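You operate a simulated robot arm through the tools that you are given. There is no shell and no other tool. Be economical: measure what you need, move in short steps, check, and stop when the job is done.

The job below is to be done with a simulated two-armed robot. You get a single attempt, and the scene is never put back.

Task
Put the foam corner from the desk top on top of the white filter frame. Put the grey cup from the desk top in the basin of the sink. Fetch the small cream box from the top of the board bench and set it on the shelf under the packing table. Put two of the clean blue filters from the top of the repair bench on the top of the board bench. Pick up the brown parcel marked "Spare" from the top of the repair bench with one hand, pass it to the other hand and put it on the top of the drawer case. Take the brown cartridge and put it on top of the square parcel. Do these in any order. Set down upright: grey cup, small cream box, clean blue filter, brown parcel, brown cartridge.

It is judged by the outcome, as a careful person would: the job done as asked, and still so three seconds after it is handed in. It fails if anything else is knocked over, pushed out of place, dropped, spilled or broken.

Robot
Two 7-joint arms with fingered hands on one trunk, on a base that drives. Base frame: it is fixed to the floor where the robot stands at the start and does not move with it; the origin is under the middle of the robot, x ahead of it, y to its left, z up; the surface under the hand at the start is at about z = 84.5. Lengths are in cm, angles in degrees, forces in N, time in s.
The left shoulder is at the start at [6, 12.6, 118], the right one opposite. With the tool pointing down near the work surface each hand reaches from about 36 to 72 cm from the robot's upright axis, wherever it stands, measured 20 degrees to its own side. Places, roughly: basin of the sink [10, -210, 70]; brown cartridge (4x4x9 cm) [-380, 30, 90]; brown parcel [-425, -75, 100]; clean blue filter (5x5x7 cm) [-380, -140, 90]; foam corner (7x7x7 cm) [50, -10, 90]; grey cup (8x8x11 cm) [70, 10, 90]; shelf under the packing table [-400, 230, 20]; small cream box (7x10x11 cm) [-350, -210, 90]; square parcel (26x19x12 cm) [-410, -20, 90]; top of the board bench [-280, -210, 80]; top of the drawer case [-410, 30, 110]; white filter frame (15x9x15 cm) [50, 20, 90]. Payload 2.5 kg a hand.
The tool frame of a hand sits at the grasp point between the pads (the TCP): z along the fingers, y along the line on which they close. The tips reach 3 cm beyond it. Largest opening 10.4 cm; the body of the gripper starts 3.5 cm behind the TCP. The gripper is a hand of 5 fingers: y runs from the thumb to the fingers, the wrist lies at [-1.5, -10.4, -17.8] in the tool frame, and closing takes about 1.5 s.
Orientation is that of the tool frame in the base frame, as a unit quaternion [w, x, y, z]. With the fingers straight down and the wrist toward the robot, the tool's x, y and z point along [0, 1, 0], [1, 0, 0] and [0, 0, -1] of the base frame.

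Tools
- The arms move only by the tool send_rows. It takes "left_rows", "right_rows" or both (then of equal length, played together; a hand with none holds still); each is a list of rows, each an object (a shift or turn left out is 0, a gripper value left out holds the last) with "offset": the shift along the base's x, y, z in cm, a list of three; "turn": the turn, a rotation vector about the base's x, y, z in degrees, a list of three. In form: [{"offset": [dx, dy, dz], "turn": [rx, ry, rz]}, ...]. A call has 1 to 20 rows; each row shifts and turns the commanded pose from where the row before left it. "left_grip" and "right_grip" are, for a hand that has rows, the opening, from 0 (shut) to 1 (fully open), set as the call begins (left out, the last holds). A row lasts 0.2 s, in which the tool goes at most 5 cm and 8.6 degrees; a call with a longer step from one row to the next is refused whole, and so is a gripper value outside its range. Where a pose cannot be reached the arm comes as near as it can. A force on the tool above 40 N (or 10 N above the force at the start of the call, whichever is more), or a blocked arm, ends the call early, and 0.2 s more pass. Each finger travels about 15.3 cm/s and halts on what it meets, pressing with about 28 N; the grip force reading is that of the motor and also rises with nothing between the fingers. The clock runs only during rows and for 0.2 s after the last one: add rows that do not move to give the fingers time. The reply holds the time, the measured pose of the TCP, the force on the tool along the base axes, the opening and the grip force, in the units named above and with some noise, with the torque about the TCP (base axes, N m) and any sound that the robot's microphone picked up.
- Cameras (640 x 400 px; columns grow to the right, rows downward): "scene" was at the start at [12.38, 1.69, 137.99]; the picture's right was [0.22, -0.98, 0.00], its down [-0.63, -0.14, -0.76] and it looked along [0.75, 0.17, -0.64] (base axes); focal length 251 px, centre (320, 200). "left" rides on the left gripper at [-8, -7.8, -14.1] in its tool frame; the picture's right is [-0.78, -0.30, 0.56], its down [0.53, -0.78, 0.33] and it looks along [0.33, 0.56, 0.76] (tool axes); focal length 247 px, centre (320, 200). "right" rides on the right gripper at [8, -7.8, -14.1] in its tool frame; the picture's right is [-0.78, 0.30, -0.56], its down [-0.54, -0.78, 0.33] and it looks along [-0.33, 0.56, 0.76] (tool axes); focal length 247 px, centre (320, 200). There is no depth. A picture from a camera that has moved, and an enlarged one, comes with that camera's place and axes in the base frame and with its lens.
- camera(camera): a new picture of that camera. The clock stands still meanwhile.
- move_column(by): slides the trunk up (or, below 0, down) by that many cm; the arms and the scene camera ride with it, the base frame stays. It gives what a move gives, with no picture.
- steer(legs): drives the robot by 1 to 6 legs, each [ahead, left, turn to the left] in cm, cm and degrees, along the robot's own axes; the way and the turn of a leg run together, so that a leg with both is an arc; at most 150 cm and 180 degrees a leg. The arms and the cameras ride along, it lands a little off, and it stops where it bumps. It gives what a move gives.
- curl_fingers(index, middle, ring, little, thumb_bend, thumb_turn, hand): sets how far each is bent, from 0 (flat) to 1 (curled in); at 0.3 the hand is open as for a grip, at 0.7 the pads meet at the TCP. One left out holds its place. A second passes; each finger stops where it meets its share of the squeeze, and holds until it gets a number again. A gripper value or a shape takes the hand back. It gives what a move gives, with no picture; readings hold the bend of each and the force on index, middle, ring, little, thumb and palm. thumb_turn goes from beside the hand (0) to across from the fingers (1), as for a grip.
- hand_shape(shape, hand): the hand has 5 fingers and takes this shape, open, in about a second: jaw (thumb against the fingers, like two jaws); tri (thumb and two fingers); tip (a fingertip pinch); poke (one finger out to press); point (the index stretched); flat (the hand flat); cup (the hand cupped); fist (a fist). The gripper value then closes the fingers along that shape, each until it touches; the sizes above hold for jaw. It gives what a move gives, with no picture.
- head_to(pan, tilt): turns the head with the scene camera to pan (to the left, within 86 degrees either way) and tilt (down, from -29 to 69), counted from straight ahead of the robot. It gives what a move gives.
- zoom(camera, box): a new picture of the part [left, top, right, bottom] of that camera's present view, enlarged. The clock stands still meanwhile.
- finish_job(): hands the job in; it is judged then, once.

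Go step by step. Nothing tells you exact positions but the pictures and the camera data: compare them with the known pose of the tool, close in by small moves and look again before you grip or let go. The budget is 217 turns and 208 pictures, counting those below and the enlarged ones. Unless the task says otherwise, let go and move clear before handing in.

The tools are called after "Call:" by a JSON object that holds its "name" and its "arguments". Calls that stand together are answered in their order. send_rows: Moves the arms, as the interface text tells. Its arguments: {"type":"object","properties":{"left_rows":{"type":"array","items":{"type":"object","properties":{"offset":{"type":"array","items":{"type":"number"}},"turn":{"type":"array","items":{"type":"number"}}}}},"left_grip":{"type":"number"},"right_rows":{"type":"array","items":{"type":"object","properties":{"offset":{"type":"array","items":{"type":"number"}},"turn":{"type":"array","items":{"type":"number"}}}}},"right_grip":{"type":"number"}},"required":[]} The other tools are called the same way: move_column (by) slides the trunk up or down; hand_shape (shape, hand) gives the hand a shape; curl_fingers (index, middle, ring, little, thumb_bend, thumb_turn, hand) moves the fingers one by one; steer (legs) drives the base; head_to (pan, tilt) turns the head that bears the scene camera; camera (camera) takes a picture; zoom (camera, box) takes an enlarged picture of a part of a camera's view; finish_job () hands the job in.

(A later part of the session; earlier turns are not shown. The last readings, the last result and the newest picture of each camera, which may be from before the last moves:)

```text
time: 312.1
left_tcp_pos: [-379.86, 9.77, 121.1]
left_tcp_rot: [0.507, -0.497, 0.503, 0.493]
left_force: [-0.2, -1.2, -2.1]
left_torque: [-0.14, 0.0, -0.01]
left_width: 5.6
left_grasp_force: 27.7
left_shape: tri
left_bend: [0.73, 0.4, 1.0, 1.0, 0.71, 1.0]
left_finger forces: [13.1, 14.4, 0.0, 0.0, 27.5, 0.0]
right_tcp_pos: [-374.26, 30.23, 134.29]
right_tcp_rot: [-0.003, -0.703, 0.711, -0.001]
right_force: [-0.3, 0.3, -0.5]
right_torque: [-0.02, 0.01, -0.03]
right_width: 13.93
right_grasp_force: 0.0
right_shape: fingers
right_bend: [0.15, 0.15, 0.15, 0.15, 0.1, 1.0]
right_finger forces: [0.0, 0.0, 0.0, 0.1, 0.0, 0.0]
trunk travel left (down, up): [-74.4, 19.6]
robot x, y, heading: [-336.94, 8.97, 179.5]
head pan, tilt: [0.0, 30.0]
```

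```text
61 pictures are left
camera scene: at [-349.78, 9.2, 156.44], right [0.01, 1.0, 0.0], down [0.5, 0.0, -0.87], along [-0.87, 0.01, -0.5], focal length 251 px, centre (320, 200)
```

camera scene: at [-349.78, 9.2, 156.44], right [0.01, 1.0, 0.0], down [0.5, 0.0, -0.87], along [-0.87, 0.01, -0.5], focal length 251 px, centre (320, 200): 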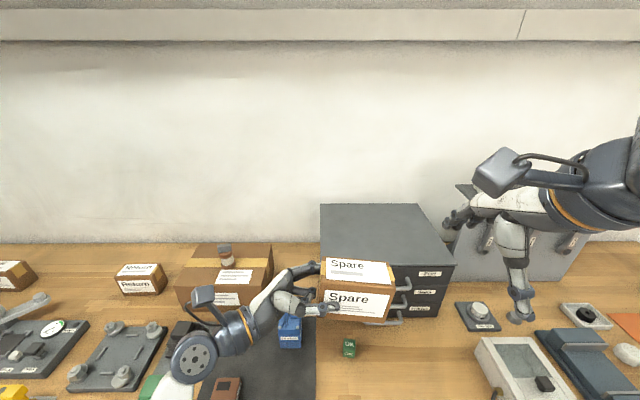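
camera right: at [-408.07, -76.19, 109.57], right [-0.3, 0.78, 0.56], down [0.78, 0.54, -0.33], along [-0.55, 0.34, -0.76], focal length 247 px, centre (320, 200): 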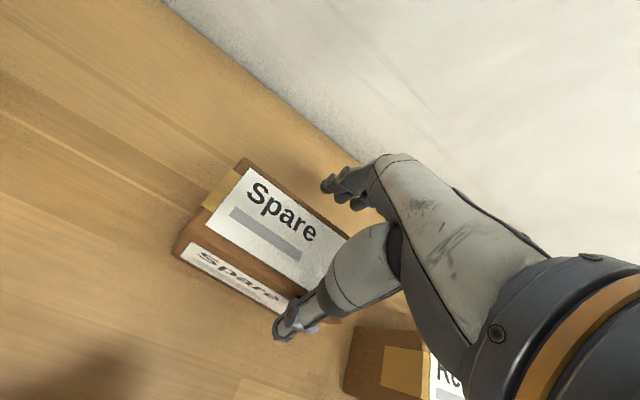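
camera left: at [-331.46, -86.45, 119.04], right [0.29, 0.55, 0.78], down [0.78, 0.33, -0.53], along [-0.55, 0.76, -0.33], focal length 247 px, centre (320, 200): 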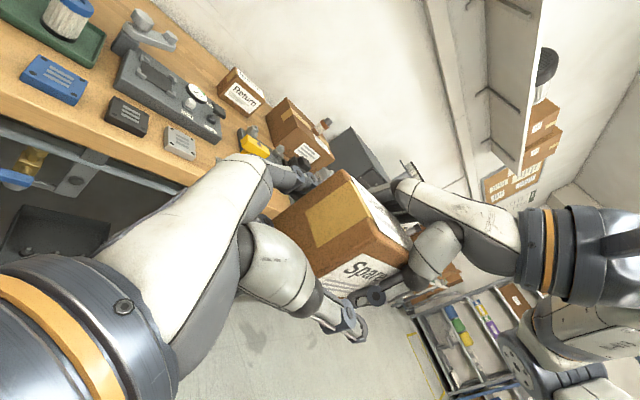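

The parcel is beside the case at the right height. Drive 4 cm closer, then reach over the case top with a 3.5 cm shift right.

Call:
{"name": "steer", "arguments": {"legs": [[4, 0, 0]]}}

Call:
{"name": "send_rows", "arguments": {"left_rows": [{"offset": [-2.5, 0.7, 0]}, {"offset": [-3.5, 0.7, 0]}, {"offset": [-3.5, 0.7, 0]}, {"offset": [-3.5, 0.7, 0]}, {"offset": [-3.5, 0.7, 0]}, {"offset": [-3.5, 0, 0]}, {"offset": [-2.5, 0, 0]}, {}]}}

Call:
{"name": "camera", "arguments": {"camera": "scene"}}

Call:
{"name": "camera", "arguments": {"camera": "left"}}

```text
time: 312.9
left_tcp_pos: [-384.13, 9.83, 121.19]
left_tcp_rot: [0.508, -0.496, 0.503, 0.493]
left_force: [-0.3, 0.0, -2.1]
left_torque: [-0.14, -0.02, -0.01]
left_width: 5.59
left_grasp_force: 27.8
left_shape: tri
left_bend: [0.73, 0.4, 1.0, 1.0, 0.71, 1.0]
left_finger forces: [13.1, 14.6, 0.0, 0.0, 27.5, 0.0]
right_tcp_pos: [-378.25, 30.51, 134.21]
right_tcp_rot: [-0.002, -0.703, 0.711, -0.002]
right_force: [-0.1, -0.9, 0.4]
right_torque: [-0.02, -0.02, 0.03]
right_width: 13.91
right_grasp_force: 0.1
right_shape: fingers
right_bend: [0.15, 0.15, 0.15, 0.15, 0.1, 1.0]
right_finger forces: [0.0, 0.0, 0.1, 0.0, 0.0, 0.0]
trunk travel left (down, up): [-74.4, 19.6]
robot x, y, heading: [-340.56, 9.27, 179.5]
head pan, tilt: [0.0, 30.0]
```

```text
time: 314.7
left_tcp_pos: [-406.32, 13.21, 121.23]
left_tcp_rot: [0.507, -0.496, 0.504, 0.493]
left_force: [0.3, -0.5, -3.8]
left_torque: [-0.14, -0.01, 0.02]
left_width: 5.57
left_grasp_force: 27.7
left_shape: tri
left_bend: [0.73, 0.4, 1.0, 1.0, 0.71, 1.0]
left_finger forces: [12.9, 14.1, 0.0, 0.0, 26.8, 0.0]
right_tcp_pos: [-378.3, 30.47, 134.28]
right_tcp_rot: [-0.003, -0.703, 0.711, -0.001]
right_force: [-0.2, -0.7, 0.8]
right_torque: [0.02, 0.01, 0.01]
right_width: 13.9
right_grasp_force: 0.0
right_shape: fingers
right_bend: [0.15, 0.15, 0.15, 0.15, 0.1, 1.0]
right_finger forces: [0.0, 0.0, 0.0, 0.1, 0.0, 0.0]
trunk travel left (down, up): [-74.4, 19.6]
robot x, y, heading: [-340.68, 9.38, 179.8]
head pan, tilt: [0.0, 30.0]
```

```text
60 pictures are left
camera scene: at [-353.74, 9.2, 156.44], right [0.01, 1.0, 0.0], down [0.5, 0.0, -0.87], along [-0.87, 0.01, -0.5], focal length 251 px, centre (320, 200)
```

scene: 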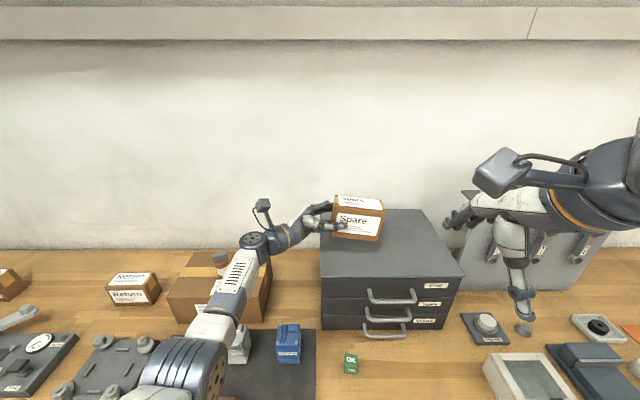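

```text
59 pictures are left
camera left: at [-398.86, -0.87, 129.07], right [0.3, 0.55, 0.78], down [0.79, 0.32, -0.53], along [-0.54, 0.77, -0.33], focal length 247 px, centre (320, 200)
```

left: 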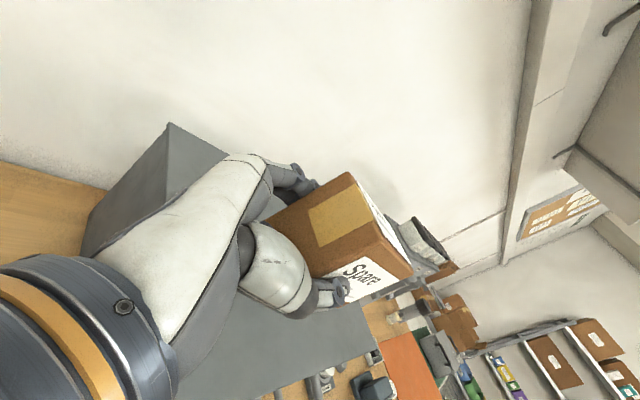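

The parcel is above the case top. Before lowering I check the forearm's clearance to the bottles and the cartridge.

Call:
{"name": "zoom", "arguments": {"camera": "scene", "box": [130, 180, 410, 400]}}

```text
1.82 times, centred on (270, 290) of scene
camera zoom: at [-353.74, 9.2, 156.44], right [0.01, 1.0, 0.0], down [0.5, 0.0, -0.87], along [-0.87, 0.01, -0.5], focal length 457 px, centre (411, 36)
```

zoom: 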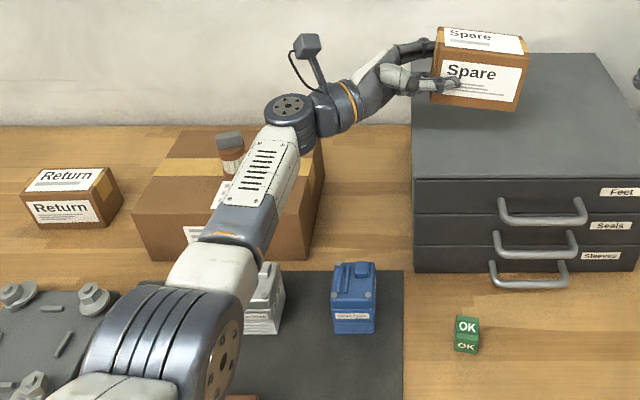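

Clearance is ample (elbow ≈ z 120). Lower with the trunk 8 cm, then in small steps to contact.

Call:
{"name": "move_column", "arguments": {"by": -8}}

Call:
{"name": "send_rows", "arguments": {"left_rows": [{"offset": [0, 0, -0.4]}, {"offset": [0, 0, -0.4]}, {"offset": [0, 0, -0.4]}, {}]}}

Call:
{"name": "zoom", "arguments": {"camera": "scene", "box": [270, 170, 450, 300]}}

```text
time: 315.9
left_tcp_pos: [-406.15, 13.2, 113.88]
left_tcp_rot: [0.505, -0.492, 0.504, 0.499]
left_force: [6.8, -3.4, 16.0]
left_torque: [-0.81, -0.05, 0.25]
left_width: 5.56
left_grasp_force: 28.2
left_shape: tri
left_bend: [0.73, 0.4, 1.0, 1.0, 0.71, 1.0]
left_finger forces: [13.1, 13.9, 0.0, 18.4, 26.8, 0.1]
right_tcp_pos: [-378.05, 30.54, 126.35]
right_tcp_rot: [-0.003, -0.703, 0.712, 0.0]
right_force: [-0.4, 0.1, -0.1]
right_torque: [0.01, -0.03, -0.02]
right_width: 13.91
right_grasp_force: 0.0
right_shape: fingers
right_bend: [0.15, 0.15, 0.15, 0.15, 0.1, 1.0]
right_finger forces: [0.1, 0.0, 0.0, 0.1, 0.1, 0.0]
trunk travel left (down, up): [-66.4, 27.6]
robot x, y, heading: [-340.87, 9.18, 179.5]
head pan, tilt: [0.0, 30.0]
```

```text
time: 316.9
left_tcp_pos: [-406.29, 13.08, 113.92]
left_tcp_rot: [0.503, -0.483, 0.508, 0.506]
left_force: [8.2, -3.4, 15.1]
left_torque: [-0.75, -0.12, 0.3]
left_width: 5.59
left_grasp_force: 28.1
left_shape: tri
left_bend: [0.73, 0.4, 1.0, 0.99, 0.71, 1.0]
left_finger forces: [13.1, 13.6, 0.0, 16.9, 26.8, 0.0]
right_tcp_pos: [-378.1, 30.45, 126.24]
right_tcp_rot: [-0.003, -0.703, 0.712, -0.002]
right_force: [0.1, 0.4, 0.1]
right_torque: [0.0, -0.03, -0.01]
right_width: 13.9
right_grasp_force: 0.0
right_shape: fingers
right_bend: [0.15, 0.15, 0.15, 0.15, 0.1, 1.0]
right_finger forces: [0.0, 0.1, 0.0, 0.0, 0.0, 0.0]
trunk travel left (down, up): [-66.4, 27.6]
robot x, y, heading: [-340.47, 9.34, 179.8]
head pan, tilt: [0.0, 30.0]
stopped in row 4 (left hand): the force on the tool passed its limit at 40 N (the readings are from after the stop); the commanded pose is now the measured one
```

```text
3.08 times, centred on (360, 235) of scene
camera zoom: at [-353.57, 9.18, 148.41], right [0.01, 1.0, 0.0], down [0.5, 0.0, -0.87], along [-0.87, 0.01, -0.5], focal length 774 px, centre (197, 92)
```

zoom: 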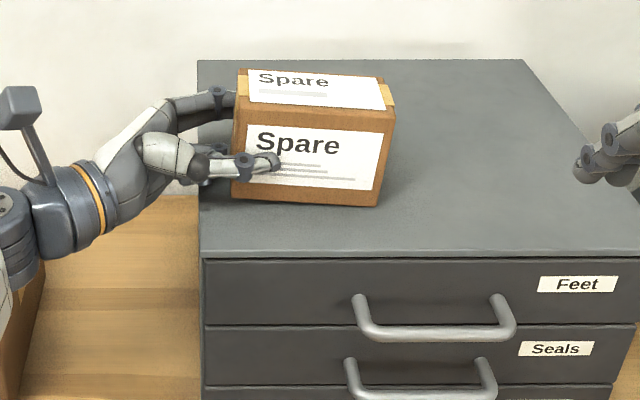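

The curled little finger is touching the case top, so the parcel isn't down yet. I'll raise slightly, shift 5 cm left so the hand hangs off the case's edge, and lower again.

Call:
{"name": "send_rows", "arguments": {"left_rows": [{"offset": [0, 0, 1]}, {"offset": [0, -2.5, 0.3]}, {"offset": [0, -2.5, 0]}, {"offset": [0, 0, -0.8]}, {"offset": [0, 0, -0.8]}, {}]}}

Call:
{"name": "zoom", "arguments": {"camera": "scene", "box": [270, 170, 450, 300]}}

```text
time: 318.3
left_tcp_pos: [-406.65, 8.18, 113.17]
left_tcp_rot: [0.504, -0.486, 0.506, 0.504]
left_force: [-1.5, -0.9, 4.4]
left_torque: [0.16, 0.08, 0.02]
left_width: 5.61
left_grasp_force: 28.6
left_shape: tri
left_bend: [0.73, 0.4, 1.0, 1.0, 0.72, 1.0]
left_finger forces: [14.1, 13.2, 0.0, 0.0, 25.7, 0.0]
right_tcp_pos: [-378.18, 30.43, 126.23]
right_tcp_rot: [-0.002, -0.703, 0.711, -0.001]
right_force: [0.3, 0.1, -0.4]
right_torque: [0.01, -0.01, 0.02]
right_width: 13.89
right_grasp_force: 0.1
right_shape: fingers
right_bend: [0.15, 0.15, 0.15, 0.15, 0.1, 1.0]
right_finger forces: [0.0, 0.0, 0.1, 0.0, 0.0, 0.1]
trunk travel left (down, up): [-66.4, 27.6]
robot x, y, heading: [-340.86, 9.34, 179.8]
head pan, tilt: [0.0, 30.0]
```

```text
3.08 times, centred on (360, 235) of scene
camera zoom: at [-353.68, 9.18, 148.46], right [0.01, 1.0, 0.0], down [0.5, 0.0, -0.87], along [-0.87, 0.01, -0.5], focal length 774 px, centre (197, 92)
```

zoom: 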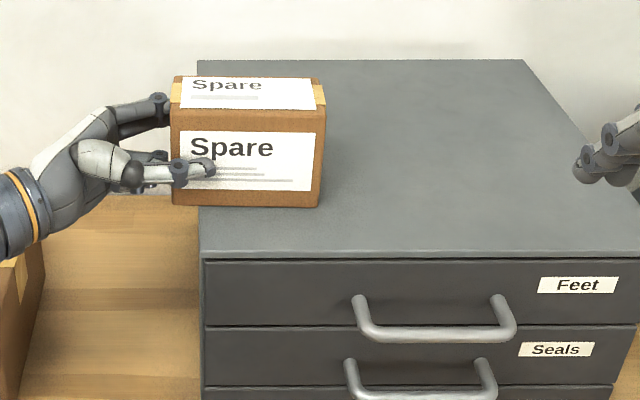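

The parcel now rests on the case (contact felt), overhanging a little on the left. Settle it, open, and withdraw left.

Call:
{"name": "send_rows", "arguments": {"left_rows": [{"offset": [0, 0, -0.2]}, {}]}}

Call:
{"name": "send_rows", "arguments": {"left_rows": [{}, {}, {}, {}, {}], "left_grip": 0.9}}

Call:
{"name": "zoom", "arguments": {"camera": "scene", "box": [230, 170, 450, 330]}}

```text
time: 318.9
left_tcp_pos: [-406.51, 8.15, 112.98]
left_tcp_rot: [0.504, -0.486, 0.505, 0.505]
left_force: [-2.9, -2.1, 10.5]
left_torque: [0.29, 0.2, 0.04]
left_width: 5.59
left_grasp_force: 28.0
left_shape: tri
left_bend: [0.73, 0.4, 1.0, 1.0, 0.72, 1.0]
left_finger forces: [14.5, 13.7, 0.0, 0.0, 25.4, 0.0]
right_tcp_pos: [-378.18, 30.37, 126.26]
right_tcp_rot: [-0.003, -0.703, 0.712, -0.001]
right_force: [-0.2, -0.4, -0.8]
right_torque: [0.01, 0.03, -0.01]
right_width: 13.91
right_grasp_force: 0.1
right_shape: fingers
right_bend: [0.15, 0.15, 0.15, 0.15, 0.1, 1.0]
right_finger forces: [0.0, 0.1, 0.0, 0.1, 0.0, 0.0]
trunk travel left (down, up): [-66.4, 27.6]
robot x, y, heading: [-341.19, 9.56, 179.6]
head pan, tilt: [0.0, 30.0]
```

```text
time: 320.1
left_tcp_pos: [-406.5, 8.17, 112.71]
left_tcp_rot: [0.503, -0.488, 0.507, 0.502]
left_force: [0.4, 0.0, 0.5]
left_torque: [-0.03, -0.01, 0.0]
left_width: 9.32
left_grasp_force: 0.1
left_shape: tri
left_bend: [0.28, 0.32, 0.99, 0.99, 0.35, 0.98]
left_finger forces: [0.1, 0.0, 0.1, 0.1, 0.0, 0.0]
right_tcp_pos: [-378.23, 30.4, 126.17]
right_tcp_rot: [-0.003, -0.702, 0.712, -0.001]
right_force: [-1.6, -0.4, -0.8]
right_torque: [0.02, -0.03, 0.0]
right_width: 13.92
right_grasp_force: 0.1
right_shape: fingers
right_bend: [0.15, 0.15, 0.15, 0.15, 0.1, 1.0]
right_finger forces: [0.1, 0.0, 0.0, 0.1, 0.1, 0.0]
trunk travel left (down, up): [-66.4, 27.6]
robot x, y, heading: [-340.57, 9.19, 179.8]
head pan, tilt: [0.0, 30.0]
```

```text
2.50 times, centred on (340, 250) of scene
camera zoom: at [-353.73, 9.21, 148.44], right [0.01, 1.0, 0.0], down [0.5, 0.0, -0.87], along [-0.87, 0.01, -0.5], focal length 628 px, centre (270, 75)
```

zoom: 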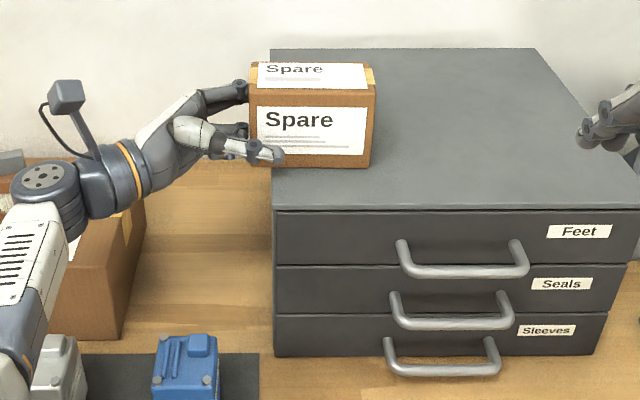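

The parcel stands on the case. Withdraw the left hand 5.5 cm left, then up and back.

Call:
{"name": "send_rows", "arguments": {"left_rows": [{"offset": [0, -2, 0]}, {"offset": [0, -2, 0]}, {"offset": [0, -2, 0]}, {"offset": [1, 0, 3]}, {"offset": [2, 0, 3]}, {"offset": [3, 0, 3]}, {"offset": [3.5, 0, 1]}, {"offset": [3.5, 0, 0]}, {"offset": [3.5, 0, 0]}, {"offset": [3.5, 0, 0]}, {}]}}

Call:
{"name": "camera", "arguments": {"camera": "scene"}}

```text
time: 322.5
left_tcp_pos: [-386.59, 2.23, 122.85]
left_tcp_rot: [0.505, -0.487, 0.506, 0.502]
left_force: [-0.8, -0.2, -0.4]
left_torque: [-0.01, -0.03, 0.0]
left_width: 9.35
left_grasp_force: 0.0
left_shape: tri
left_bend: [0.28, 0.32, 0.99, 0.99, 0.35, 0.98]
left_finger forces: [0.0, 0.1, 0.0, 0.0, 0.0, 0.0]
right_tcp_pos: [-378.3, 30.44, 126.24]
right_tcp_rot: [-0.001, -0.702, 0.712, -0.002]
right_force: [0.0, -0.1, 0.4]
right_torque: [0.01, -0.02, 0.02]
right_width: 13.91
right_grasp_force: 0.0
right_shape: fingers
right_bend: [0.15, 0.15, 0.15, 0.15, 0.1, 1.0]
right_finger forces: [0.0, 0.1, 0.0, 0.1, 0.0, 0.1]
trunk travel left (down, up): [-66.4, 27.6]
robot x, y, heading: [-340.72, 9.11, 179.7]
head pan, tilt: [0.0, 30.0]
```

```text
54 pictures are left
camera scene: at [-353.76, 9.23, 148.44], right [0.01, 1.0, 0.0], down [0.5, 0.0, -0.87], along [-0.87, 0.01, -0.5], focal length 251 px, centre (320, 200)
```

scene: 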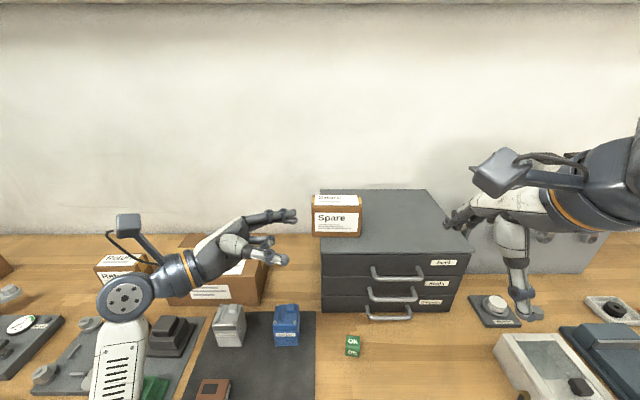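

Parcel placed. Back off, return the left hand to vertical, and go look at the filters at the south end of the bench.

Call:
{"name": "steer", "arguments": {"legs": [[-42, 0, 0]]}}

Call:
{"name": "send_rows", "arguments": {"left_rows": [{"turn": [-8, 0, 0]}, {"turn": [-8.2, 0, 0]}, {"turn": [-8.2, 0, 0]}, {"turn": [-8.2, 0, 0]}, {"turn": [-8.2, 0, 0]}, {"turn": [-8.2, 0, 0]}, {"turn": [-8.2, 0, 0]}, {"turn": [-8.2, 0, 0]}, {"turn": [-8.2, 0, 0]}, {"turn": [-8.2, 0, 0]}, {"turn": [-8.2, 0, 0]}, {}]}}

Call:
{"name": "hand_shape", "arguments": {"hand": "left", "shape": "jaw"}}

Call:
{"name": "hand_shape", "arguments": {"hand": "right", "shape": "jaw"}}

Call:
{"name": "steer", "arguments": {"legs": [[0, 110, 0]]}}

Call:
{"name": "head_to", "arguments": {"pan": 15, "tilt": 30}}

Call:
{"name": "camera", "arguments": {"camera": "scene"}}

```text
time: 325.1
left_tcp_pos: [-344.88, 2.05, 122.95]
left_tcp_rot: [0.505, -0.486, 0.507, 0.501]
left_force: [0.0, 0.6, 0.3]
left_torque: [0.01, 0.02, 0.01]
left_width: 9.33
left_grasp_force: 0.0
left_shape: tri
left_bend: [0.28, 0.32, 0.99, 0.99, 0.35, 0.98]
left_finger forces: [0.0, 0.0, 0.0, 0.1, 0.0, 0.0]
right_tcp_pos: [-336.25, 30.25, 126.14]
right_tcp_rot: [-0.002, -0.702, 0.712, -0.001]
right_force: [-0.1, 0.6, -0.4]
right_torque: [0.0, 0.02, 0.02]
right_width: 13.91
right_grasp_force: 0.0
right_shape: fingers
right_bend: [0.15, 0.15, 0.15, 0.15, 0.1, 1.0]
right_finger forces: [0.0, 0.0, 0.0, 0.0, 0.0, 0.0]
trunk travel left (down, up): [-66.4, 27.6]
robot x, y, heading: [-299.23, 9.14, 179.5]
head pan, tilt: [0.0, 30.0]
```

```text
time: 327.7
left_tcp_pos: [-344.88, 2.03, 122.72]
left_tcp_rot: [0.014, -0.702, 0.712, -0.004]
left_force: [0.7, -1.0, 1.2]
left_torque: [0.01, 0.0, 0.02]
left_width: 9.36
left_grasp_force: 0.0
left_shape: tri
left_bend: [0.28, 0.32, 0.99, 0.99, 0.35, 0.98]
left_finger forces: [0.1, 0.0, 0.1, 0.1, 0.0, 0.0]
right_tcp_pos: [-336.49, 30.31, 126.15]
right_tcp_rot: [-0.002, -0.702, 0.712, -0.001]
right_force: [0.3, 0.5, 0.2]
right_torque: [0.01, 0.01, 0.0]
right_width: 13.92
right_grasp_force: 0.0
right_shape: fingers
right_bend: [0.15, 0.15, 0.15, 0.15, 0.1, 1.0]
right_finger forces: [0.0, 0.1, 0.0, 0.0, 0.0, 0.0]
trunk travel left (down, up): [-66.4, 27.6]
robot x, y, heading: [-299.15, 9.29, 179.5]
head pan, tilt: [0.0, 30.0]
```

```text
time: 328.6
left_tcp_pos: [-344.84, 2.07, 122.8]
left_tcp_rot: [0.014, -0.701, 0.713, -0.004]
left_force: [0.3, -0.3, 0.1]
left_torque: [0.0, -0.02, -0.04]
left_width: 10.37
left_grasp_force: 0.1
left_shape: jaw
left_bend: [0.3, 0.3, 0.3, 0.3, 0.3, 0.98]
left_finger forces: [0.0, 0.0, 0.1, 0.1, 0.0, 0.1]
right_tcp_pos: [-336.37, 30.23, 126.27]
right_tcp_rot: [-0.003, -0.702, 0.713, -0.001]
right_force: [-0.6, 0.0, 0.4]
right_torque: [0.02, 0.02, 0.01]
right_width: 13.88
right_grasp_force: 0.1
right_shape: fingers
right_bend: [0.15, 0.15, 0.15, 0.15, 0.1, 1.0]
right_finger forces: [0.0, 0.0, 0.0, 0.1, 0.1, 0.0]
trunk travel left (down, up): [-66.4, 27.6]
robot x, y, heading: [-299.07, 8.87, 179.3]
head pan, tilt: [0.0, 30.0]
```

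```text
time: 329.5
left_tcp_pos: [-344.91, 2.1, 122.8]
left_tcp_rot: [0.013, -0.701, 0.713, -0.004]
left_force: [1.0, 1.0, 1.3]
left_torque: [0.0, 0.02, 0.01]
left_width: 10.35
left_grasp_force: 0.0
left_shape: jaw
left_bend: [0.3, 0.3, 0.3, 0.3, 0.3, 0.98]
left_finger forces: [0.1, 0.0, 0.0, 0.0, 0.0, 0.0]
right_tcp_pos: [-336.54, 30.26, 126.23]
right_tcp_rot: [-0.002, -0.702, 0.713, -0.001]
right_force: [1.0, 0.5, 0.2]
right_torque: [0.01, -0.03, -0.01]
right_width: 10.41
right_grasp_force: 0.0
right_shape: jaw
right_bend: [0.3, 0.3, 0.3, 0.3, 0.3, 0.98]
right_finger forces: [0.0, 0.1, 0.0, 0.0, 0.1, 0.1]
trunk travel left (down, up): [-66.4, 27.6]
robot x, y, heading: [-299.22, 8.92, 179.6]
head pan, tilt: [0.0, 30.0]
```

```text
time: 335.1
left_tcp_pos: [-345.85, -108.46, 122.75]
left_tcp_rot: [0.013, -0.701, 0.713, -0.003]
left_force: [-0.3, 0.1, 0.7]
left_torque: [0.0, -0.02, -0.01]
left_width: 10.37
left_grasp_force: 0.0
left_shape: jaw
left_bend: [0.3, 0.3, 0.3, 0.3, 0.3, 0.98]
left_finger forces: [0.0, 0.0, 0.1, 0.0, 0.0, 0.1]
right_tcp_pos: [-337.34, -80.42, 126.16]
right_tcp_rot: [-0.002, -0.702, 0.712, -0.002]
right_force: [0.0, -0.3, 0.7]
right_torque: [0.0, 0.0, -0.01]
right_width: 10.42
right_grasp_force: 0.1
right_shape: jaw
right_bend: [0.3, 0.3, 0.3, 0.3, 0.3, 0.98]
right_finger forces: [0.1, 0.1, 0.1, 0.1, 0.1, 0.0]
trunk travel left (down, up): [-66.4, 27.6]
robot x, y, heading: [-299.88, -101.42, 179.3]
head pan, tilt: [0.0, 30.0]
```

```text
time: 335.9
left_tcp_pos: [-345.94, -108.4, 122.86]
left_tcp_rot: [0.014, -0.701, 0.713, -0.004]
left_force: [-0.3, -0.3, -0.4]
left_torque: [0.02, 0.05, -0.01]
left_width: 10.37
left_grasp_force: 0.1
left_shape: jaw
left_bend: [0.3, 0.3, 0.3, 0.3, 0.3, 0.98]
left_finger forces: [0.1, 0.1, 0.0, 0.0, 0.1, 0.0]
right_tcp_pos: [-337.42, -80.32, 126.24]
right_tcp_rot: [-0.002, -0.702, 0.712, -0.001]
right_force: [-0.2, -0.5, -0.6]
right_torque: [-0.03, -0.02, -0.04]
right_width: 10.38
right_grasp_force: 0.1
right_shape: jaw
right_bend: [0.3, 0.3, 0.3, 0.3, 0.3, 0.98]
right_finger forces: [0.1, 0.1, 0.0, 0.0, 0.0, 0.0]
trunk travel left (down, up): [-66.4, 27.6]
robot x, y, heading: [-299.88, -101.78, 179.3]
head pan, tilt: [15.0, 30.0]
```

```text
53 pictures are left
camera scene: at [-312.65, -103.9, 148.45], right [-0.25, 0.97, 0.0], down [0.48, 0.13, -0.87], along [-0.84, -0.22, -0.5], focal length 251 px, centre (320, 200)
```

scene: 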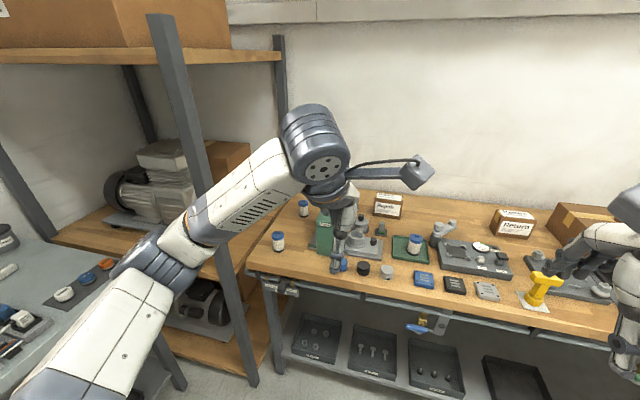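

Three blue-capped filters are visible. I zoom in to see which are clean.

Call:
{"name": "zoom", "arguments": {"camera": "scene", "box": [250, 180, 450, 300]}}

```text
3.20 times, centred on (350, 240) of scene
camera zoom: at [-312.65, -103.9, 148.45], right [-0.25, 0.97, 0.0], down [0.48, 0.13, -0.87], along [-0.84, -0.22, -0.5], focal length 804 px, centre (224, 72)
```

zoom: 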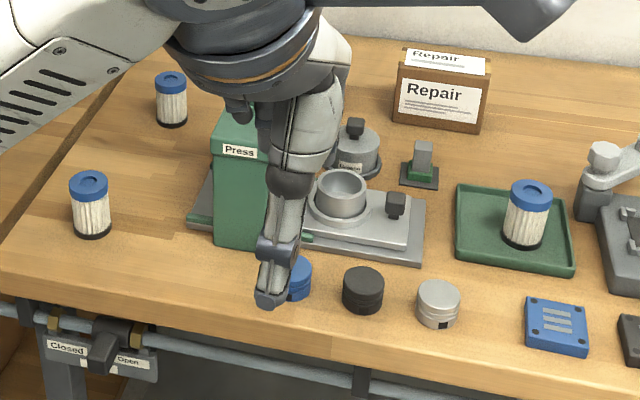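

Call:
{"name": "zoom", "arguments": {"camera": "scene", "box": [262, 190, 322, 260]}}

Call:
{"name": "zoom", "arguments": {"camera": "scene", "box": [385, 215, 445, 275]}}

```text
5.71 times, centred on (292, 225) of scene
camera zoom: at [-312.65, -103.9, 148.45], right [-0.25, 0.97, 0.0], down [0.48, 0.13, -0.87], along [-0.84, -0.22, -0.5], focal length 1437 px, centre (480, 57)
```

zoom: 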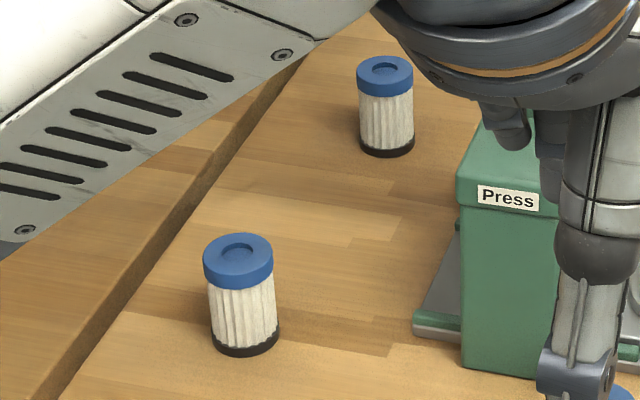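

```text
6.67 times, centred on (415, 245) of scene
camera zoom: at [-312.65, -103.9, 148.45], right [-0.25, 0.97, 0.0], down [0.48, 0.13, -0.87], along [-0.84, -0.22, -0.5], focal length 1676 px, centre (-313, -100)
```

zoom: 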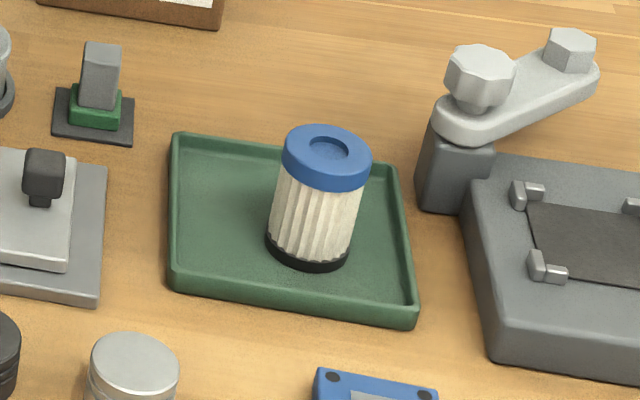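

All three are clean. I'll take the near-left one (-379,-137) with the left hand and the one in the tray (-389.5,-88.6) with the right. Drive closer first.

Call:
{"name": "steer", "arguments": {"legs": [[29, 11, 0]]}}

Call:
{"name": "send_rows", "arguments": {"left_rows": [{"offset": [-0.5, -4, 0]}, {"offset": [-0.5, -4, 0]}, {"offset": [-0.5, -4, 0]}, {"offset": [-0.5, -3, 0]}, {"offset": [-1, -2, -3]}, {"offset": [0, 0, -4]}, {"offset": [0, 0, -4]}, {}], "right_rows": [{"offset": [-4, 0.4, -1]}, {"offset": [-4, 0.4, -2]}, {"offset": [-4, 0.4, -2]}, {"offset": [-4, 0.4, -2]}, {"offset": [-3, 0, -4]}, {"offset": [-2.5, 0, -4]}, {"offset": [0, 0, -4]}, {}], "left_grip": 0.9, "right_grip": 0.8}}

Call:
{"name": "camera", "arguments": {"camera": "scene"}}

Call:
{"name": "camera", "arguments": {"camera": "left"}}

Call:
{"name": "camera", "arguments": {"camera": "right"}}

```text
time: 338.0
left_tcp_pos: [-374.97, -119.05, 122.73]
left_tcp_rot: [0.013, -0.702, 0.712, -0.004]
left_force: [0.2, -0.2, 0.3]
left_torque: [-0.02, -0.02, 0.01]
left_width: 10.34
left_grasp_force: 0.0
left_shape: jaw
left_bend: [0.3, 0.3, 0.3, 0.3, 0.3, 0.98]
left_finger forces: [0.0, 0.0, 0.0, 0.0, 0.1, 0.1]
right_tcp_pos: [-366.46, -90.83, 126.19]
right_tcp_rot: [-0.003, -0.701, 0.713, -0.001]
right_force: [0.6, -0.5, 0.5]
right_torque: [0.03, 0.0, -0.03]
right_width: 10.41
right_grasp_force: 0.0
right_shape: jaw
right_bend: [0.3, 0.3, 0.3, 0.3, 0.3, 0.98]
right_finger forces: [0.1, 0.1, 0.0, 0.1, 0.0, 0.0]
trunk travel left (down, up): [-66.4, 27.6]
robot x, y, heading: [-329.42, -112.15, 179.3]
head pan, tilt: [15.0, 30.0]
```

```text
time: 339.8
left_tcp_pos: [-377.87, -135.87, 111.93]
left_tcp_rot: [0.012, -0.702, 0.712, -0.003]
left_force: [0.7, 0.6, -0.4]
left_torque: [-0.01, -0.01, 0.02]
left_width: 9.36
left_grasp_force: 0.1
left_shape: jaw
left_bend: [0.29, 0.32, 0.3, 0.31, 0.35, 0.98]
left_finger forces: [0.0, 0.1, 0.1, 0.1, 0.0, 0.0]
right_tcp_pos: [-387.85, -89.37, 107.21]
right_tcp_rot: [-0.003, -0.701, 0.713, -0.002]
right_force: [-0.5, 0.8, -0.8]
right_torque: [0.0, -0.01, 0.02]
right_width: 8.36
right_grasp_force: 0.1
right_shape: jaw
right_bend: [0.27, 0.34, 0.32, 0.33, 0.49, 0.99]
right_finger forces: [0.1, 0.1, 0.0, 0.0, 0.0, 0.1]
trunk travel left (down, up): [-66.4, 27.6]
robot x, y, heading: [-329.1, -111.96, 179.2]
head pan, tilt: [15.0, 30.0]
```

```text
49 pictures are left
camera scene: at [-341.69, -114.44, 148.45], right [-0.25, 0.97, 0.0], down [0.48, 0.13, -0.87], along [-0.84, -0.22, -0.5], focal length 251 px, centre (320, 200)
```

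scene: 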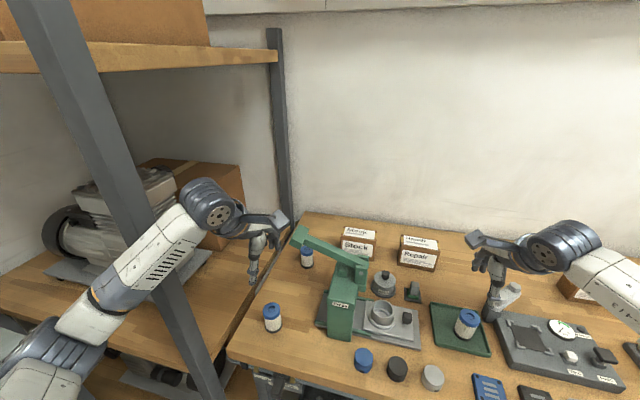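

```text
48 pictures are left
camera left: at [-370.37, -128.01, 126.16], right [0.32, 0.78, -0.54], down [0.78, -0.54, -0.32], along [-0.54, -0.32, -0.78], focal length 247 px, centre (320, 200)
```

left: 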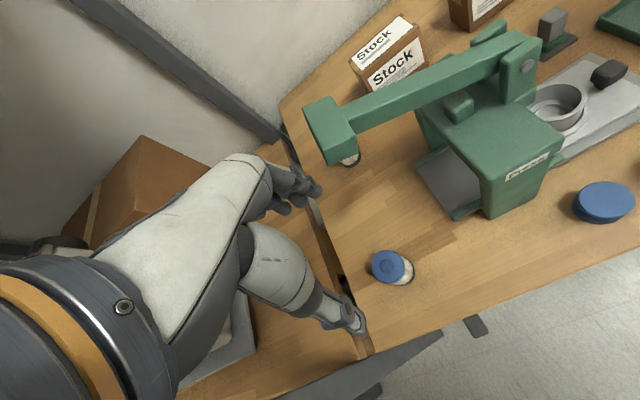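

```text
47 pictures are left
camera right: at [-380.14, -97.29, 121.37], right [-0.28, 0.78, 0.55], down [0.78, 0.52, -0.34], along [-0.55, 0.34, -0.76], focal length 247 px, centre (320, 200)
```

right: 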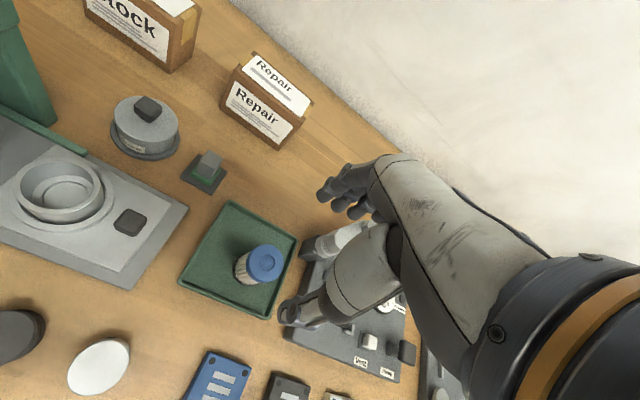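

Both hands are nearly above their filters. The clamp lever near the tray is close to the right hand's outer fingers, so I turn the right hand -45° and use "tri"; meanwhile the left descends on its filter.

Call:
{"name": "hand_shape", "arguments": {"hand": "right", "shape": "tri"}}

Call:
{"name": "send_rows", "arguments": {"left_rows": [{"offset": [-0.5, -0.4, -3]}, {"offset": [-0.5, -0.3, -4]}, {"offset": [0, 0, -4]}, {"offset": [0, 0, -4]}, {"offset": [0, 0, -4]}, {"offset": [0, 0, -2]}, {"offset": [0, 0, -1.4]}, {}], "right_rows": [{"offset": [-0.4, 0.2, 0], "turn": [0, 0, -7.5]}, {"offset": [-0.4, 0.2, 0], "turn": [0, 0, -7.5]}, {"turn": [0, 0, -7.5]}, {"turn": [0, 0, -7.5]}, {"turn": [0, 0, -7.5]}, {"turn": [0, 0, -7.5]}, {}, {}], "right_grip": 0.8}}

Call:
{"name": "camera", "arguments": {"camera": "right"}}

Call:
{"name": "camera", "arguments": {"camera": "scene"}}

```text
time: 340.7
left_tcp_pos: [-377.94, -135.82, 111.88]
left_tcp_rot: [0.013, -0.701, 0.714, -0.003]
left_force: [-0.6, 0.7, -0.1]
left_torque: [-0.01, 0.01, 0.03]
left_width: 9.36
left_grasp_force: 0.1
left_shape: jaw
left_bend: [0.29, 0.32, 0.3, 0.31, 0.35, 0.98]
left_finger forces: [0.0, 0.0, 0.0, 0.0, 0.0, 0.0]
right_tcp_pos: [-387.69, -89.33, 107.25]
right_tcp_rot: [-0.002, -0.702, 0.713, -0.001]
right_force: [0.1, 0.2, 0.0]
right_torque: [0.0, -0.01, 0.0]
right_width: 10.38
right_grasp_force: 0.1
right_shape: tri
right_bend: [0.3, 0.3, 0.99, 0.99, 0.3, 0.98]
right_finger forces: [0.0, 0.0, 0.0, 0.1, 0.0, 0.1]
trunk travel left (down, up): [-66.4, 27.6]
robot x, y, heading: [-329.31, -111.9, 179.3]
head pan, tilt: [15.0, 30.0]
```

```text
time: 342.5
left_tcp_pos: [-378.9, -136.63, 89.42]
left_tcp_rot: [0.014, -0.701, 0.713, -0.003]
left_force: [-0.2, 0.1, -0.6]
left_torque: [-0.04, 0.02, 0.02]
left_width: 9.39
left_grasp_force: 0.0
left_shape: jaw
left_bend: [0.29, 0.32, 0.3, 0.31, 0.35, 0.98]
left_finger forces: [0.0, 0.0, 0.0, 0.0, 0.1, 0.0]
right_tcp_pos: [-388.7, -88.82, 107.39]
right_tcp_rot: [-0.003, -0.375, 0.927, -0.001]
right_force: [0.4, -0.9, -0.5]
right_torque: [-0.02, 0.02, -0.01]
right_width: 8.35
right_grasp_force: 0.1
right_shape: tri
right_bend: [0.26, 0.34, 0.99, 0.99, 0.49, 0.99]
right_finger forces: [0.0, 0.1, 0.0, 0.0, 0.0, 0.0]
trunk travel left (down, up): [-66.4, 27.6]
robot x, y, heading: [-329.0, -111.96, 179.2]
head pan, tilt: [15.0, 30.0]
```

```text
46 pictures are left
camera right: at [-389.01, -99.83, 121.37], right [0.35, 0.75, 0.55], down [0.92, -0.19, -0.34], along [-0.15, 0.63, -0.76], focal length 247 px, centre (320, 200)
```

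right: 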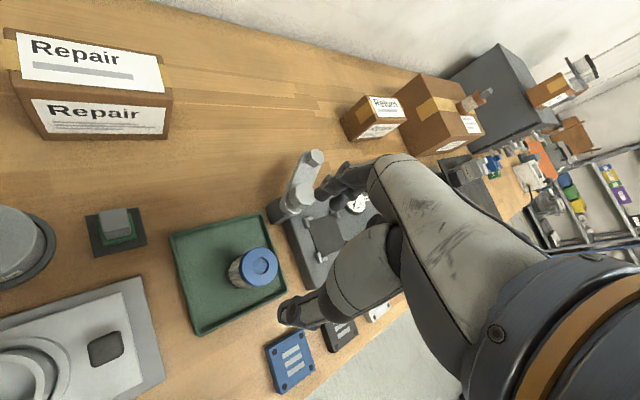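

```text
45 pictures are left
camera scene: at [-341.7, -114.45, 148.44], right [-0.25, 0.97, 0.0], down [0.48, 0.13, -0.87], along [-0.84, -0.22, -0.5], focal length 251 px, centre (320, 200)
```

scene: 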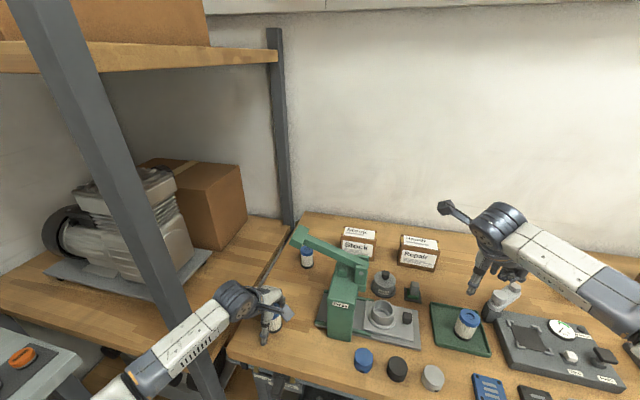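

Both are aligned. Descend the right hand and close both hands.

Call:
{"name": "send_rows", "arguments": {"right_rows": [{"offset": [0, 0, -4]}, {"offset": [0, 0, -4]}, {"offset": [0, 0, -4]}, {"offset": [0, 0, -3]}, {"offset": [0, 0, -2.2]}, {}]}}

Call:
{"name": "send_rows", "arguments": {"left_rows": [{}, {}, {}, {}, {}, {}], "right_rows": [{}, {}, {}, {}, {}, {}], "left_grip": 0, "right_grip": 0}}

Call:
{"name": "zoom", "arguments": {"camera": "scene", "box": [220, 220, 540, 380]}}

```text
time: 343.9
left_tcp_pos: [-378.83, -136.59, 89.61]
left_tcp_rot: [0.013, -0.701, 0.713, -0.003]
left_force: [0.3, -0.5, 1.0]
left_torque: [-0.02, 0.04, 0.01]
left_width: 9.36
left_grasp_force: 0.0
left_shape: jaw
left_bend: [0.29, 0.32, 0.3, 0.31, 0.35, 0.98]
left_finger forces: [0.1, 0.1, 0.0, 0.0, 0.0, 0.0]
right_tcp_pos: [-388.58, -89.04, 90.19]
right_tcp_rot: [-0.002, -0.375, 0.927, 0.0]
right_force: [0.5, 0.5, 0.3]
right_torque: [-0.05, -0.02, 0.01]
right_width: 8.36
right_grasp_force: 0.0
right_shape: tri
right_bend: [0.26, 0.34, 0.99, 0.99, 0.49, 0.99]
right_finger forces: [0.0, 0.0, 0.0, 0.0, 0.0, 0.0]
trunk travel left (down, up): [-66.4, 27.6]
robot x, y, heading: [-328.91, -112.27, 179.8]
head pan, tilt: [15.0, 30.0]
```

```text
time: 345.3
left_tcp_pos: [-378.85, -136.71, 89.63]
left_tcp_rot: [0.014, -0.702, 0.712, -0.004]
left_force: [-0.1, -0.9, 0.3]
left_torque: [0.02, -0.02, 0.03]
left_width: 3.63
left_grasp_force: 27.4
left_shape: jaw
left_bend: [0.74, 0.52, 0.55, 0.52, 0.74, 1.0]
left_finger forces: [13.2, 9.5, 0.1, 0.0, 23.3, 0.0]
right_tcp_pos: [-388.67, -89.01, 90.03]
right_tcp_rot: [-0.003, -0.375, 0.927, 0.0]
right_force: [0.7, -0.8, 0.9]
right_torque: [0.01, -0.02, 0.0]
right_width: 0.87
right_grasp_force: 28.2
right_shape: tri
right_bend: [0.74, 0.7, 1.0, 1.0, 0.83, 1.0]
right_finger forces: [0.0, 0.0, 0.0, 0.0, 0.1, 0.0]
trunk travel left (down, up): [-66.4, 27.6]
robot x, y, heading: [-329.17, -111.86, 179.1]
head pan, tilt: [15.0, 30.0]
```

```text
2.00 times, centred on (380, 300) of scene
camera zoom: at [-341.7, -114.44, 148.44], right [-0.25, 0.97, 0.0], down [0.48, 0.13, -0.87], along [-0.84, -0.22, -0.5], focal length 503 px, centre (200, 0)
```

zoom: 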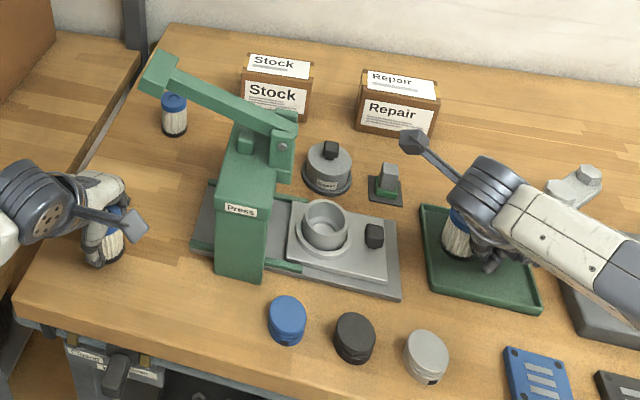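

The left hand has its filter. The right closed beside its filter (still standing in the tray). Reopen, lift, and look again.

Call:
{"name": "send_rows", "arguments": {"right_rows": [{}, {}, {}, {}, {}], "right_grip": 0.8}}

Call:
{"name": "send_rows", "arguments": {"right_rows": [{"offset": [0, 0, 3]}, {"offset": [0, 0, 4]}, {"offset": [0, 0, 4]}, {"offset": [0, 0, 3]}, {}], "left_rows": [{"offset": [0, 0, 3]}, {"offset": [0, 0, 4]}, {"offset": [0, 0, 4]}, {"offset": [0, 0, 4]}, {}]}}

Call:
{"name": "camera", "arguments": {"camera": "right"}}

Call:
{"name": "zoom", "arguments": {"camera": "scene", "box": [220, 220, 540, 380]}}

```text
time: 346.5
left_tcp_pos: [-378.84, -136.56, 89.59]
left_tcp_rot: [0.014, -0.701, 0.713, -0.004]
left_force: [-0.4, 0.1, 0.0]
left_torque: [-0.04, -0.01, 0.02]
left_width: 3.63
left_grasp_force: 28.2
left_shape: jaw
left_bend: [0.74, 0.52, 0.55, 0.52, 0.74, 1.0]
left_finger forces: [13.2, 9.5, 0.0, 0.1, 23.4, 0.0]
right_tcp_pos: [-388.71, -88.91, 90.04]
right_tcp_rot: [-0.003, -0.376, 0.927, 0.0]
right_force: [-0.6, -0.5, -0.4]
right_torque: [0.02, 0.01, -0.02]
right_width: 8.32
right_grasp_force: 0.0
right_shape: tri
right_bend: [0.26, 0.34, 0.99, 0.99, 0.5, 0.99]
right_finger forces: [0.1, 0.0, 0.0, 0.0, 0.0, 0.0]
trunk travel left (down, up): [-66.4, 27.6]
robot x, y, heading: [-329.14, -111.94, 179.6]
head pan, tilt: [15.0, 30.0]
```

```text
time: 347.7
left_tcp_pos: [-378.99, -136.68, 104.68]
left_tcp_rot: [0.013, -0.701, 0.713, -0.005]
left_force: [0.3, -0.4, -0.4]
left_torque: [-0.06, 0.0, 0.0]
left_width: 3.64
left_grasp_force: 27.7
left_shape: jaw
left_bend: [0.74, 0.52, 0.55, 0.52, 0.74, 1.0]
left_finger forces: [13.3, 9.7, 0.0, 0.0, 23.4, 0.1]
right_tcp_pos: [-388.76, -88.65, 103.99]
right_tcp_rot: [-0.003, -0.376, 0.927, 0.0]
right_force: [-0.7, 0.2, 0.5]
right_torque: [0.02, 0.02, 0.02]
right_width: 8.32
right_grasp_force: 0.0
right_shape: tri
right_bend: [0.26, 0.34, 0.99, 0.99, 0.5, 0.99]
right_finger forces: [0.1, 0.0, 0.0, 0.1, 0.0, 0.0]
trunk travel left (down, up): [-66.4, 27.6]
robot x, y, heading: [-329.22, -112.2, 179.5]
head pan, tilt: [15.0, 30.0]
```

```text
43 pictures are left
camera right: at [-389.11, -99.7, 118.13], right [0.35, 0.75, 0.55], down [0.92, -0.19, -0.34], along [-0.15, 0.63, -0.76], focal length 247 px, centre (320, 200)
```

right: 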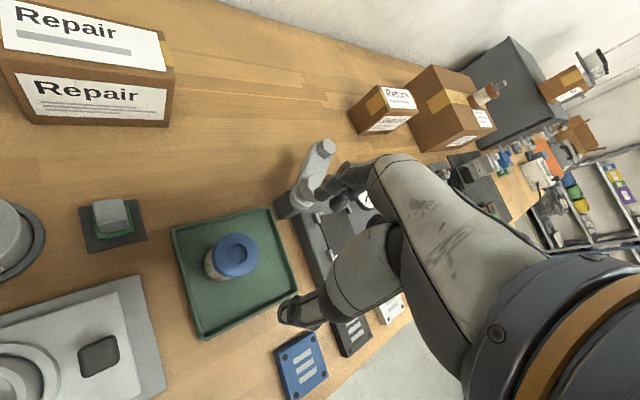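

```text
2.00 times, centred on (380, 300) of scene
camera zoom: at [-341.71, -114.44, 148.44], right [-0.25, 0.97, 0.0], down [0.48, 0.13, -0.87], along [-0.84, -0.22, -0.5], focal length 503 px, centre (200, 0)
```

zoom: 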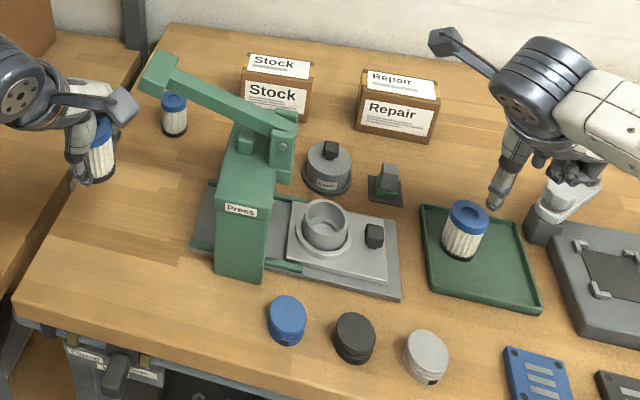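

The filter is now at (-391,-91.5), upright in the tray. Re-aim slightly past its centre and grip again.

Call:
{"name": "send_rows", "arguments": {"right_rows": [{"offset": [-2.6, -3.3, 0]}, {"offset": [0, 0, -4]}, {"offset": [0, 0, -4]}, {"offset": [0, 0, -3.5]}, {"offset": [0, 0, -2.4]}, {}]}}

Call:
{"name": "zoom", "arguments": {"camera": "right", "box": [160, 140, 400, 360]}}

```text
time: 349.1
left_tcp_pos: [-378.97, -136.58, 104.5]
left_tcp_rot: [0.014, -0.702, 0.712, -0.006]
left_force: [-0.3, 0.0, 0.1]
left_torque: [-0.01, 0.01, 0.0]
left_width: 3.63
left_grasp_force: 27.9
left_shape: jaw
left_bend: [0.74, 0.52, 0.55, 0.52, 0.74, 1.0]
left_finger forces: [13.3, 9.7, 0.0, 0.1, 23.5, 0.0]
right_tcp_pos: [-391.08, -92.54, 89.71]
right_tcp_rot: [0.0, -0.377, 0.926, -0.004]
right_force: [1.9, -2.8, -0.7]
right_torque: [-0.02, -0.07, -0.11]
right_width: 8.34
right_grasp_force: 0.1
right_shape: tri
right_bend: [0.28, 0.34, 0.99, 0.99, 0.48, 0.98]
right_finger forces: [1.6, 0.0, 0.0, 0.0, 2.0, 0.1]
trunk travel left (down, up): [-66.4, 27.6]
robot x, y, heading: [-328.99, -111.86, 179.4]
head pan, tilt: [15.0, 30.0]
```

```text
1.82 times, centred on (280, 250) of right
camera zoom: at [-391.49, -103.49, 103.96], right [0.35, 0.76, 0.55], down [0.93, -0.18, -0.33], along [-0.15, 0.63, -0.77], focal length 449 px, centre (393, 109)
```

zoom: 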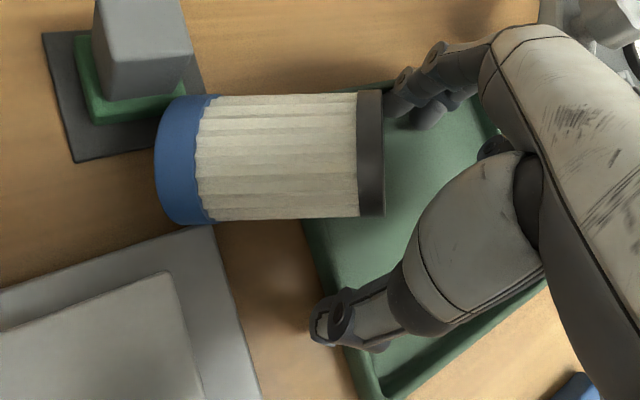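

The filter has tipped over, leaning across the tray rim. I raise the right hand carefully and look.

Call:
{"name": "send_rows", "arguments": {"right_rows": [{"offset": [0, 0, 2]}, {"offset": [0, 0, 4]}, {"offset": [0, 0, 4]}, {"offset": [1, 2, 4]}, {}]}}

Call:
{"name": "camera", "arguments": {"camera": "right"}}

Call:
{"name": "zoom", "arguments": {"camera": "scene", "box": [340, 230, 540, 360]}}

```text
time: 350.3
left_tcp_pos: [-379.12, -136.62, 104.52]
left_tcp_rot: [0.014, -0.701, 0.713, -0.004]
left_force: [-0.1, -0.1, -0.2]
left_torque: [0.01, -0.02, -0.05]
left_width: 3.65
left_grasp_force: 28.0
left_shape: jaw
left_bend: [0.74, 0.52, 0.55, 0.52, 0.74, 1.0]
left_finger forces: [13.3, 9.7, 0.0, 0.1, 23.3, 0.1]
right_tcp_pos: [-390.5, -90.14, 104.22]
right_tcp_rot: [-0.002, -0.376, 0.927, 0.0]
right_force: [-0.2, -0.5, -0.1]
right_torque: [0.03, -0.01, -0.04]
right_width: 8.31
right_grasp_force: 0.1
right_shape: tri
right_bend: [0.26, 0.34, 0.99, 0.99, 0.49, 0.99]
right_finger forces: [0.0, 0.0, 0.0, 0.0, 0.0, 0.1]
trunk travel left (down, up): [-66.4, 27.6]
robot x, y, heading: [-329.49, -112.42, 179.6]
head pan, tilt: [15.0, 30.0]
```

```text
40 pictures are left
camera right: at [-390.8, -101.13, 118.26], right [0.35, 0.75, 0.55], down [0.92, -0.19, -0.34], along [-0.15, 0.63, -0.76], focal length 247 px, centre (320, 200)
```

right: 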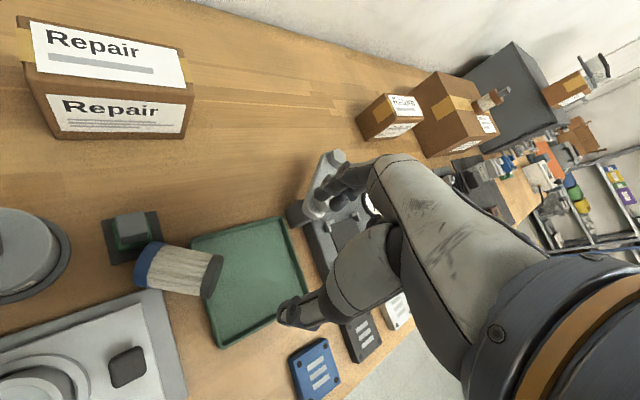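

```text
3.08 times, centred on (440, 295) of scene
camera zoom: at [-341.74, -114.48, 148.44], right [-0.25, 0.97, 0.0], down [0.48, 0.13, -0.87], along [-0.84, -0.22, -0.5], focal length 774 px, centre (-49, -92)
```

zoom: 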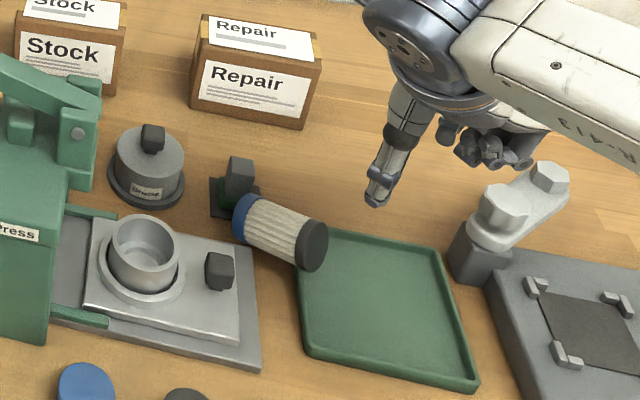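

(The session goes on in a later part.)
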